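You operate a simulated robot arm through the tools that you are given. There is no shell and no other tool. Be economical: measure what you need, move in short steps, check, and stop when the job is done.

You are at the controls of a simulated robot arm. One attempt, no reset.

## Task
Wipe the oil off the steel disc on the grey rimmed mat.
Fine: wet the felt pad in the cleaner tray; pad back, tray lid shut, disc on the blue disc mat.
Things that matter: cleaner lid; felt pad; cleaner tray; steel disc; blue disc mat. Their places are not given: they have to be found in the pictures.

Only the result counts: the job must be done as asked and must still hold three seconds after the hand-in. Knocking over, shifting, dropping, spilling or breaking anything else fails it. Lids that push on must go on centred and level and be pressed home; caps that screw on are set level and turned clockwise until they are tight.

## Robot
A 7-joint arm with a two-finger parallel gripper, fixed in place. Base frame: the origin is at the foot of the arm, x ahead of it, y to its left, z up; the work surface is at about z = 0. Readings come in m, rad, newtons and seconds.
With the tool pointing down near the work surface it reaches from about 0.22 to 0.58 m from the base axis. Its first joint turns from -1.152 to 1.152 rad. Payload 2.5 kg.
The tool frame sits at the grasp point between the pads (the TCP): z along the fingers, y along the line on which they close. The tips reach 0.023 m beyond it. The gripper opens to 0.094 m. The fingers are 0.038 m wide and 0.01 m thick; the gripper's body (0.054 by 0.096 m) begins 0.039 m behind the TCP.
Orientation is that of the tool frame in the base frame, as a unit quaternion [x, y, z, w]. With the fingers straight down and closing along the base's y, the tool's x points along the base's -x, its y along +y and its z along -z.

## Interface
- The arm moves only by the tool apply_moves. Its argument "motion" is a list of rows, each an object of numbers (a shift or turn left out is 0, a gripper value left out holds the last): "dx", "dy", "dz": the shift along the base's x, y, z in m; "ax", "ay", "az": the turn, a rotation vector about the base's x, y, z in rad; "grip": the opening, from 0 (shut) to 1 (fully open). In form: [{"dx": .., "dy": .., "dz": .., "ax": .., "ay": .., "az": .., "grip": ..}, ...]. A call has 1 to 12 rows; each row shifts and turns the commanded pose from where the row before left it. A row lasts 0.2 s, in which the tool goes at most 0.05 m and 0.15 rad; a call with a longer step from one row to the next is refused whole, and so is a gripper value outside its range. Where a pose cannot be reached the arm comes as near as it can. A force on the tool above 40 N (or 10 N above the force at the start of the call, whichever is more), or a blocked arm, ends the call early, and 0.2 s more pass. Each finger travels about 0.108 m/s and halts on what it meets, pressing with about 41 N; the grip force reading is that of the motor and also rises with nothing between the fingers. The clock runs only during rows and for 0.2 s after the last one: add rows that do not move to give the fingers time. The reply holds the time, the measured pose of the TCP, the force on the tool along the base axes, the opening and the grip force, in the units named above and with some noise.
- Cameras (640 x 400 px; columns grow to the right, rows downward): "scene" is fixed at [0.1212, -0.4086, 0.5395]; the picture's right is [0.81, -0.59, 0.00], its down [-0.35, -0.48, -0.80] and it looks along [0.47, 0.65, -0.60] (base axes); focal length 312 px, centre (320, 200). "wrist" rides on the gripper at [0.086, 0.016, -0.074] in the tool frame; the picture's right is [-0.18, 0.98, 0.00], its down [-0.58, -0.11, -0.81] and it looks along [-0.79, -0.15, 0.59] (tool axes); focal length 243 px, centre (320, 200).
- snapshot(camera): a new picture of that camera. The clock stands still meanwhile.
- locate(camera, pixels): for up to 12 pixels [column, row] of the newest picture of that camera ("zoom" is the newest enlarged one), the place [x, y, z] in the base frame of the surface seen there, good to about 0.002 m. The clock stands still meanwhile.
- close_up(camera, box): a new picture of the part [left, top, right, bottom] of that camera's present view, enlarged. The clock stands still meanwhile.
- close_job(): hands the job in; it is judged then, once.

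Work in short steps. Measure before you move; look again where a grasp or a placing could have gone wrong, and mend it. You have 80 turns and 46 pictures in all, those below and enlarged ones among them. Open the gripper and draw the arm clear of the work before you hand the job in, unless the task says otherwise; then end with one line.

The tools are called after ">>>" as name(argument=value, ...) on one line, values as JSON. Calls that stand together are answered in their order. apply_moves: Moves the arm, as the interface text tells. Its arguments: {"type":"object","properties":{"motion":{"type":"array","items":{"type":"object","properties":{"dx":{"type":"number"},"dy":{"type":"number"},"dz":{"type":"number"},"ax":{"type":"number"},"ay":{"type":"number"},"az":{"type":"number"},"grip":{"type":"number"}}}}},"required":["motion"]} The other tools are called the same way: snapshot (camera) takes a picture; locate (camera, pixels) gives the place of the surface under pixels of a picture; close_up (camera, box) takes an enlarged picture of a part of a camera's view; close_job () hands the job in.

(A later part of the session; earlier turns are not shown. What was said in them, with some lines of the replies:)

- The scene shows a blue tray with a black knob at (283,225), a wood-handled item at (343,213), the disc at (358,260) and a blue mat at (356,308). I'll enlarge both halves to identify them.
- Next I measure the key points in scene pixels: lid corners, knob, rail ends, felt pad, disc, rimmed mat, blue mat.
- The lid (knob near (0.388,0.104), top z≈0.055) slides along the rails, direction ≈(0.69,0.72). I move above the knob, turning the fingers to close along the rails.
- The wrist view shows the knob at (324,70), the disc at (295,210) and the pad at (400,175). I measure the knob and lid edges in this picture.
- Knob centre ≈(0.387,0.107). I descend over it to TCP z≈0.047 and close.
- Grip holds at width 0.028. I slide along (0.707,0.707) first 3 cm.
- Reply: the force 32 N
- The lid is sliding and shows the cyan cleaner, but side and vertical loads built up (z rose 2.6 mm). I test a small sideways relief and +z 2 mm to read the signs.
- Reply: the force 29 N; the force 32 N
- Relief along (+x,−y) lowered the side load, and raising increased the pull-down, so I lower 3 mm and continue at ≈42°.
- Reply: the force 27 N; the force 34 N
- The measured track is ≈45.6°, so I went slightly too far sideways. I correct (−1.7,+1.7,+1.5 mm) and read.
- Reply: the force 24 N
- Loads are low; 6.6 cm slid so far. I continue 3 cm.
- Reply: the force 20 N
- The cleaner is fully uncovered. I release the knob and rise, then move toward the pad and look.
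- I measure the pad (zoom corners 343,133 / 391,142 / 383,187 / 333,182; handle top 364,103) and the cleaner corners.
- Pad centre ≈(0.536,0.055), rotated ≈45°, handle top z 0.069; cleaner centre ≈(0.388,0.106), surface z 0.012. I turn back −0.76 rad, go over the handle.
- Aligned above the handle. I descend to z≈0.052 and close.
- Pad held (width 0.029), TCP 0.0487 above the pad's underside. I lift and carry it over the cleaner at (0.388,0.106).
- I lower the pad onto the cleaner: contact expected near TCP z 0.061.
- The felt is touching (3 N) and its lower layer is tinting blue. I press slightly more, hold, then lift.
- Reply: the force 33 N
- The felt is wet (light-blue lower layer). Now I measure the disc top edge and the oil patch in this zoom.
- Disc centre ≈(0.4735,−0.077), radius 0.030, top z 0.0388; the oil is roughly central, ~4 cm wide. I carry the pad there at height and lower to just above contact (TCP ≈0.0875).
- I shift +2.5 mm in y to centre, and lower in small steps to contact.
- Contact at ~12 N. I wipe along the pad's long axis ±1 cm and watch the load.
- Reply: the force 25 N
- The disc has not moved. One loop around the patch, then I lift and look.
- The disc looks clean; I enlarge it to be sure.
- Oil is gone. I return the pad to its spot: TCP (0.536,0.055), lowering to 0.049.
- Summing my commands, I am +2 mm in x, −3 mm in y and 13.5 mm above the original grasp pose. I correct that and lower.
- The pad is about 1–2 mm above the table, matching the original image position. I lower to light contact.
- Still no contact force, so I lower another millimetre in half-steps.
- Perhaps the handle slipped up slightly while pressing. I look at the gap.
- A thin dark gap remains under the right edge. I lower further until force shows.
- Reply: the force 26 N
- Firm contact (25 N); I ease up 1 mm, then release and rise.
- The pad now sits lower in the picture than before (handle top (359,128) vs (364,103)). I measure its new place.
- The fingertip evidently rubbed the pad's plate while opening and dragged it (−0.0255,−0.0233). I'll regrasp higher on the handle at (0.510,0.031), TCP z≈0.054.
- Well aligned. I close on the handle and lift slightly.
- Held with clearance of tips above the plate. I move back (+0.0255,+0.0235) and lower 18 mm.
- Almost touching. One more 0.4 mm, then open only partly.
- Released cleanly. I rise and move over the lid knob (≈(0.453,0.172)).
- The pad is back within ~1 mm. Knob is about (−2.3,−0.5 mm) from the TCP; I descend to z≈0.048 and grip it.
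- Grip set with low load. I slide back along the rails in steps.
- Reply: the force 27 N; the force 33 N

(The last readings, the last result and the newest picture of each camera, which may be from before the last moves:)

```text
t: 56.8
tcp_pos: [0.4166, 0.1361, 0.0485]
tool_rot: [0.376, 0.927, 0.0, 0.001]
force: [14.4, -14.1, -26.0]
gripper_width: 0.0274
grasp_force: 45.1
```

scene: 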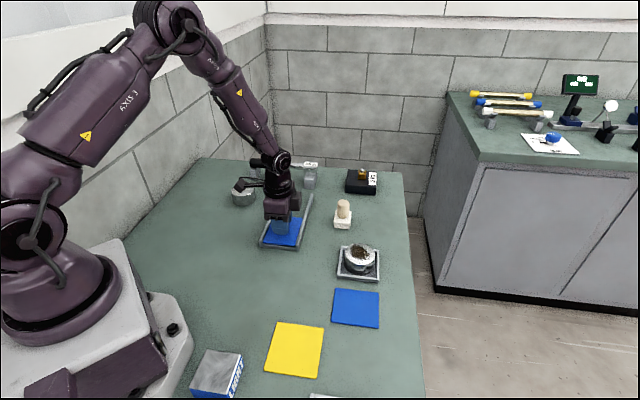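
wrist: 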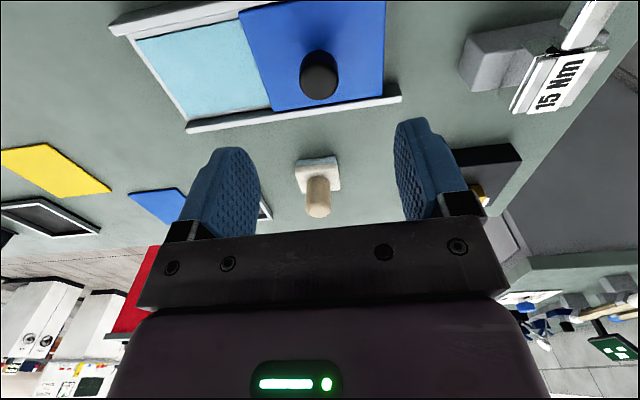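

Side load of ~20 N toward (+x,−y); I relieve 1.5 mm that way and 1 mm down, then continue.

>>> apply_moves(motion=[{"dx": 0.0013, "dy": -0.0013, "dz": -0.001}, {"dx": -0.007, "dy": -0.007}, {"dx": -0.007, "dy": -0.007}, {}])

>>> apply_moves(motion=[{"dx": -0.007, "dy": -0.007}, {"dx": -0.004, "dy": -0.004}, {}])

>>> close_up(camera="scene", box=[240, 180, 320, 260])

```text
t: 57.8
tcp_pos: [0.4044, 0.1227, 0.0461]
tool_rot: [0.375, 0.927, 0.002, 0.0]
force: [-3.1, 3.4, 33.3]
gripper_width: 0.0278
grasp_force: 44.8
```

```text
t: 58.6
tcp_pos: [0.3924, 0.1113, 0.0455]
tool_rot: [0.375, 0.927, 0.001, -0.001]
force: [-7.3, 8.2, 29.2]
gripper_width: 0.0273
grasp_force: 45.1
```

```text
5.00 times, centred on (280, 220) of scene
```

zoom: 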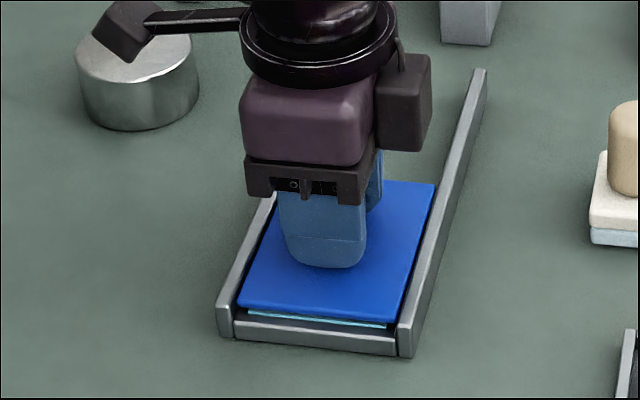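

About 5–6 mm remain. I push on in small steps until it meets the stop.

>>> apply_moves(motion=[{"dx": -0.001, "dy": 0.0002, "dz": 0.0007}, {"dx": -0.002, "dy": -0.002}, {"dx": -0.0015, "dy": -0.0015}, {}])

>>> apply_moves(motion=[{"dx": -0.0012, "dy": -0.0012}, {}])

>>> apply_moves(motion=[{"dx": -0.0008, "dy": -0.0008}, {}])

>>> close_up(camera="scene", box=[250, 180, 330, 260])

```text
t: 59.6
tcp_pos: [0.3882, 0.107, 0.0465]
tool_rot: [0.376, 0.927, -0.001, 0.0]
force: [4.0, 7.8, -16.9]
gripper_width: 0.0275
grasp_force: 44.9
```

```text
t: 60.2
tcp_pos: [0.3878, 0.1066, 0.0475]
tool_rot: [0.375, 0.927, 0.002, 0.0]
force: [14.9, 14.8, -33.8]
gripper_width: 0.0279
grasp_force: 44.9
```

```text
t: 60.8
tcp_pos: [0.3866, 0.1059, 0.0472]
tool_rot: [0.374, 0.927, 0.003, 0.001]
force: [22.3, 19.9, -29.2]
gripper_width: 0.0276
grasp_force: 44.8
```

```text
5.00 times, centred on (290, 220) of scene
```

zoom: 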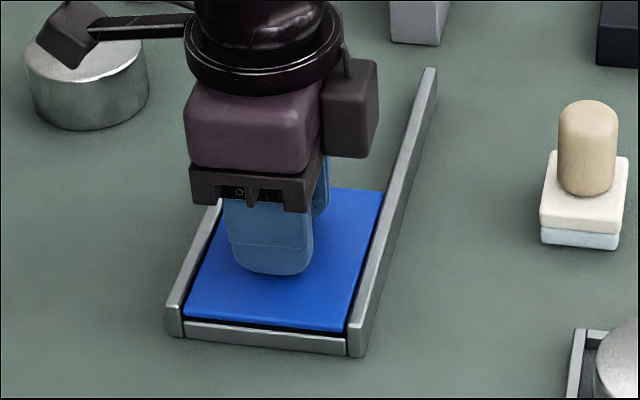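

The lid is against its stop, matching the starting picture. I relax the push, release, rise, and go over the disc (0.4728,−0.0765).

>>> apply_moves(motion=[{"dx": 0.0012, "dy": 0.0012}, {"grip": 0.6}, {}, {}, {"dz": 0.04}, {"dz": 0.05}, {"dx": 0.017, "dy": -0.0368, "grip": 1}, {"dx": 0.017, "dy": -0.0368}, {"dx": 0.017, "dy": -0.0368}, {"dx": 0.017, "dy": -0.0368}, {"dx": 0.017, "dy": -0.0368}, {}])

>>> snapshot(camera="scene")

>>> locate(camera="scene", pixels=[[335, 289], [379, 292], [379, 326], [333, 321], [357, 308], [279, 240], [263, 243]])

```text
t: 63.4
tcp_pos: [0.4738, -0.0777, 0.1346]
tool_rot: [0.375, 0.927, 0.0, 0.0]
force: [0.0, 0.4, 0.5]
gripper_width: 0.0939
grasp_force: 0.0
```

```text
8 pictures are left
```

scene: 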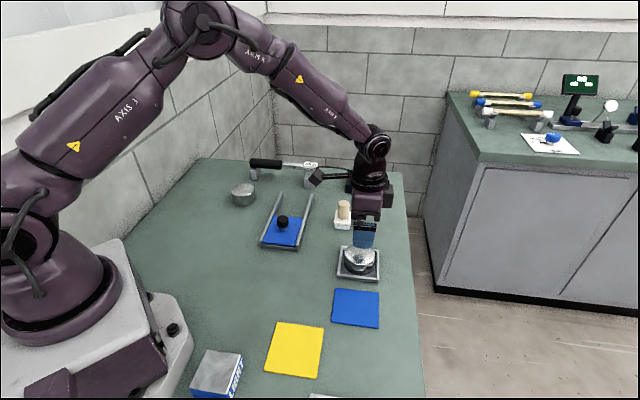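

```text
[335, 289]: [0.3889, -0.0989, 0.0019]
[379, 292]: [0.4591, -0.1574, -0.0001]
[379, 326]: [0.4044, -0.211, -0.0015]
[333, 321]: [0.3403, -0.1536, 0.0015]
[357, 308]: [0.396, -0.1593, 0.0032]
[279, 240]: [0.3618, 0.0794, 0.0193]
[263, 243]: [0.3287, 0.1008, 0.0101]
```

Lid shut; blue mat centre ≈(0.398,−0.155). I descend around the disc to z≈0.042 and close.

>>> apply_moves(motion=[{"dx": -0.0005, "dy": 0.0005, "dz": -0.04}, {"dz": -0.03}, {"dz": -0.022}, {}, {}])

>>> close_up(camera="scene", box=[320, 200, 400, 290])

```text
t: 64.6
tcp_pos: [0.4706, -0.0734, 0.0432]
tool_rot: [0.376, 0.927, 0.001, -0.001]
force: [0.6, -0.3, -0.3]
gripper_width: 0.0941
grasp_force: 0.1
```

```text
4.44 times, centred on (360, 245) of scene
```

zoom: 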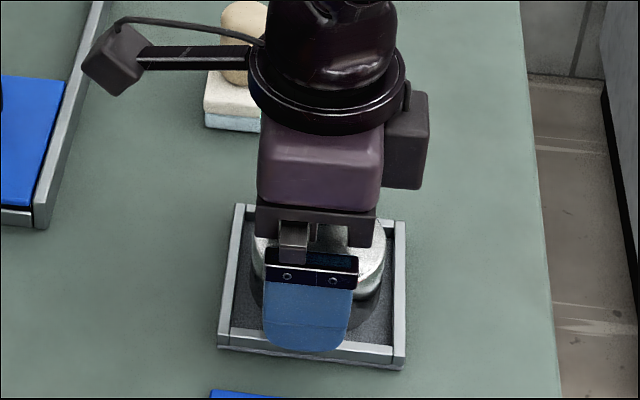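

Fingers straddle the disc above the rim. I close.

>>> apply_moves(motion=[{"grip": 0.3}, {"grip": 0}, {}, {}, {}])

>>> apply_moves(motion=[{"dz": 0.01}, {"dz": 0.02}, {"dz": 0.03}, {}])

>>> close_up(camera="scene", box=[310, 190, 400, 290])

```text
t: 65.8
tcp_pos: [0.4704, -0.0737, 0.0446]
tool_rot: [0.375, 0.927, 0.0, -0.001]
force: [-2.1, -1.2, 0.4]
gripper_width: 0.0654
grasp_force: 41.0
```

```text
t: 66.8
tcp_pos: [0.4693, -0.0753, 0.1034]
tool_rot: [0.376, 0.927, 0.0, 0.0]
force: [-0.3, 0.6, -6.6]
gripper_width: 0.0656
grasp_force: 41.0
```

```text
4.00 times, centred on (355, 240) of scene
```

zoom: 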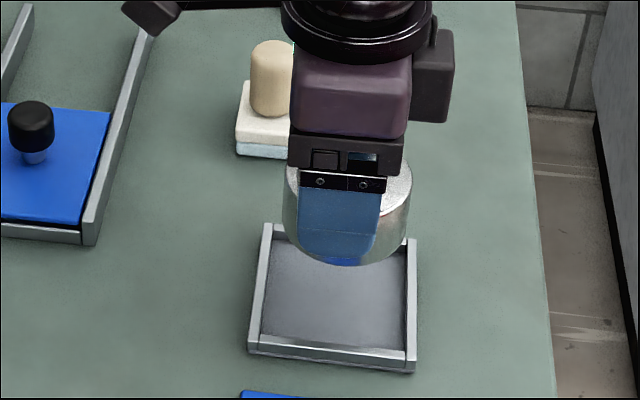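

Disc lifted. I measure the rimmed mat's floor height versus the blue mat's to get the drop height, and move over the blue mat (dx −0.0745, dy −0.079).

>>> locate(camera="zoom", pixels=[[330, 310], [300, 320], [370, 320], [345, 290], [255, 397]])

>>> apply_moves(motion=[{"dx": -0.025, "dy": -0.0265}, {"dx": -0.025, "dy": -0.0265}, {"dx": -0.0245, "dy": -0.026}, {}, {"dz": -0.03}, {"dz": -0.022}, {}, {}])

>>> close_up(camera="scene", box=[310, 220, 400, 340])

```text
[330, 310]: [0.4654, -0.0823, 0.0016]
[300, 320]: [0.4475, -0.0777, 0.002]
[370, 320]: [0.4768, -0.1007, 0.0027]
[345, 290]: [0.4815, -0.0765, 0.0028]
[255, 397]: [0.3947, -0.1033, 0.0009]
```

```text
t: 68.6
tcp_pos: [0.3983, -0.1547, 0.0523]
tool_rot: [0.375, 0.927, 0.0, -0.001]
force: [-0.6, 0.3, -6.8]
gripper_width: 0.0655
grasp_force: 41.0
```

```text
3.33 times, centred on (355, 280) of scene
```

zoom: 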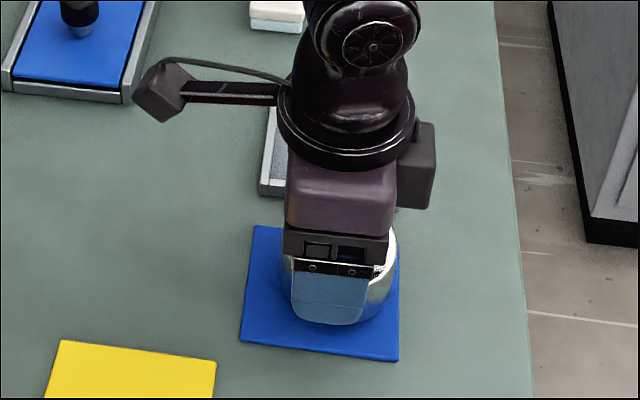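

Centred over the blue mat, ~8 mm to go. I lower in small steps to contact.

>>> apply_moves(motion=[{"dz": -0.004}, {"dz": -0.002}, {"dz": -0.001}, {}])

>>> apply_moves(motion=[{"dz": -0.0006}, {"dz": -0.0004}, {}])

```text
t: 69.6
tcp_pos: [0.3979, -0.1552, 0.0456]
tool_rot: [0.376, 0.927, 0.0, 0.0]
force: [0.2, -0.2, -7.2]
gripper_width: 0.0657
grasp_force: 40.6
```

```text
t: 70.4
tcp_pos: [0.3982, -0.1566, 0.0452]
tool_rot: [0.376, 0.927, 0.001, 0.0]
force: [-0.3, -0.4, -6.7]
gripper_width: 0.0658
grasp_force: 41.6
```

>>> apply_moves(motion=[{"dz": -0.0006}, {}])

>>> apply_moves(motion=[{"dz": -0.0006}, {}])

>>> apply_moves(motion=[{"dz": -0.0005}, {}])

```text
t: 71.0
tcp_pos: [0.3972, -0.1555, 0.0441]
tool_rot: [0.375, 0.927, 0.0, -0.001]
force: [-4.7, 2.8, 1.7]
gripper_width: 0.0657
grasp_force: 41.0
```

```text
t: 71.6
tcp_pos: [0.3964, -0.1556, 0.044]
tool_rot: [0.375, 0.927, 0.0, 0.001]
force: [-11.3, 6.2, 15.9]
gripper_width: 0.0656
grasp_force: 41.4
```

```text
t: 72.2
tcp_pos: [0.3982, -0.1555, 0.0437]
tool_rot: [0.375, 0.927, 0.0, -0.001]
force: [-11.6, 7.6, 23.2]
gripper_width: 0.0657
grasp_force: 40.9
```

Contact made; I ease 1 mm up, open, rise straight and draw back toward the base.

>>> apply_moves(motion=[{"dz": 0.0011}, {"grip": 1}, {}, {}, {}, {"dz": 0.03}, {"dz": 0.04}, {"dz": 0.05}, {"dz": 0.04, "dx": -0.02, "dy": 0.02}, {"dz": 0.02, "dx": -0.03, "dy": 0.03}, {"dx": -0.02, "dy": 0.04}, {}])

>>> snapshot(camera="scene")

>>> close_up(camera="scene", box=[230, 180, 410, 340])

```text
t: 74.8
tcp_pos: [0.3267, -0.0649, 0.2225]
tool_rot: [0.375, 0.927, 0.0, 0.0]
force: [-0.4, 0.4, -0.4]
gripper_width: 0.0937
grasp_force: 0.1
```

```text
4 pictures are left
```

scene: 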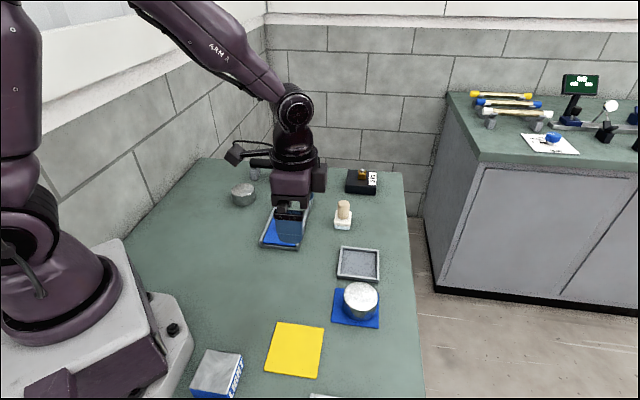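

```text
2.50 times, centred on (320, 260) of scene
```

zoom: 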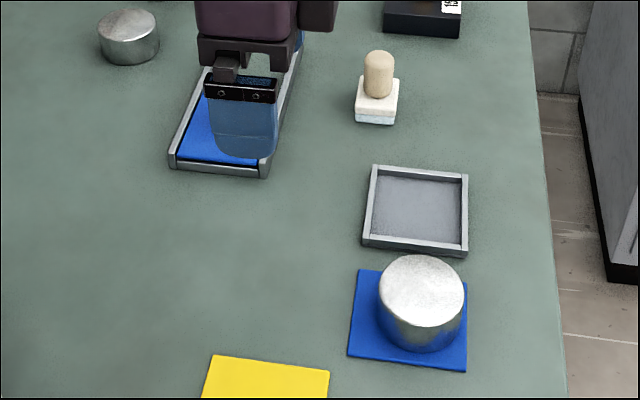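

The disc is on the blue mat, a bit to the right perhaps; I measure its top and the mat corners.

>>> locate(camera="zoom", pixels=[[382, 287], [462, 290], [422, 258], [422, 322], [361, 272], [466, 278], [465, 368], [349, 353], [421, 350]])

```text
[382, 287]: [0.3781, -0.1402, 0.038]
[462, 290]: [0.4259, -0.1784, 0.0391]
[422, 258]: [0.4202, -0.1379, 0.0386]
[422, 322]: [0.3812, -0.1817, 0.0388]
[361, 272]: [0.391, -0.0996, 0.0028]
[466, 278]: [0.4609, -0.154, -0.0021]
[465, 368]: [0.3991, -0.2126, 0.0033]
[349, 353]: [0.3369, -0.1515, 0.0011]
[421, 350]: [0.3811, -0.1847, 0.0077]
```

The disc centre (0.401,−0.160) lies within 7 mm of the mat centre (0.397,−0.155) and wholly on the mat. The pad is back, the lid shut, and the arm is clear and open, so I hand in.

>>> close_job()

```text
The job is handed in.
```

The job is handed in: the oil is wiped off the disc, which now sits fully on the blue mat about 7 mm off centre. The felt pad was wetted and is back within about 2 mm of its start, after one release dragged it about 35 mm and I re-placed it. The tray lid is shut, and the gripper is open and clear of the work.
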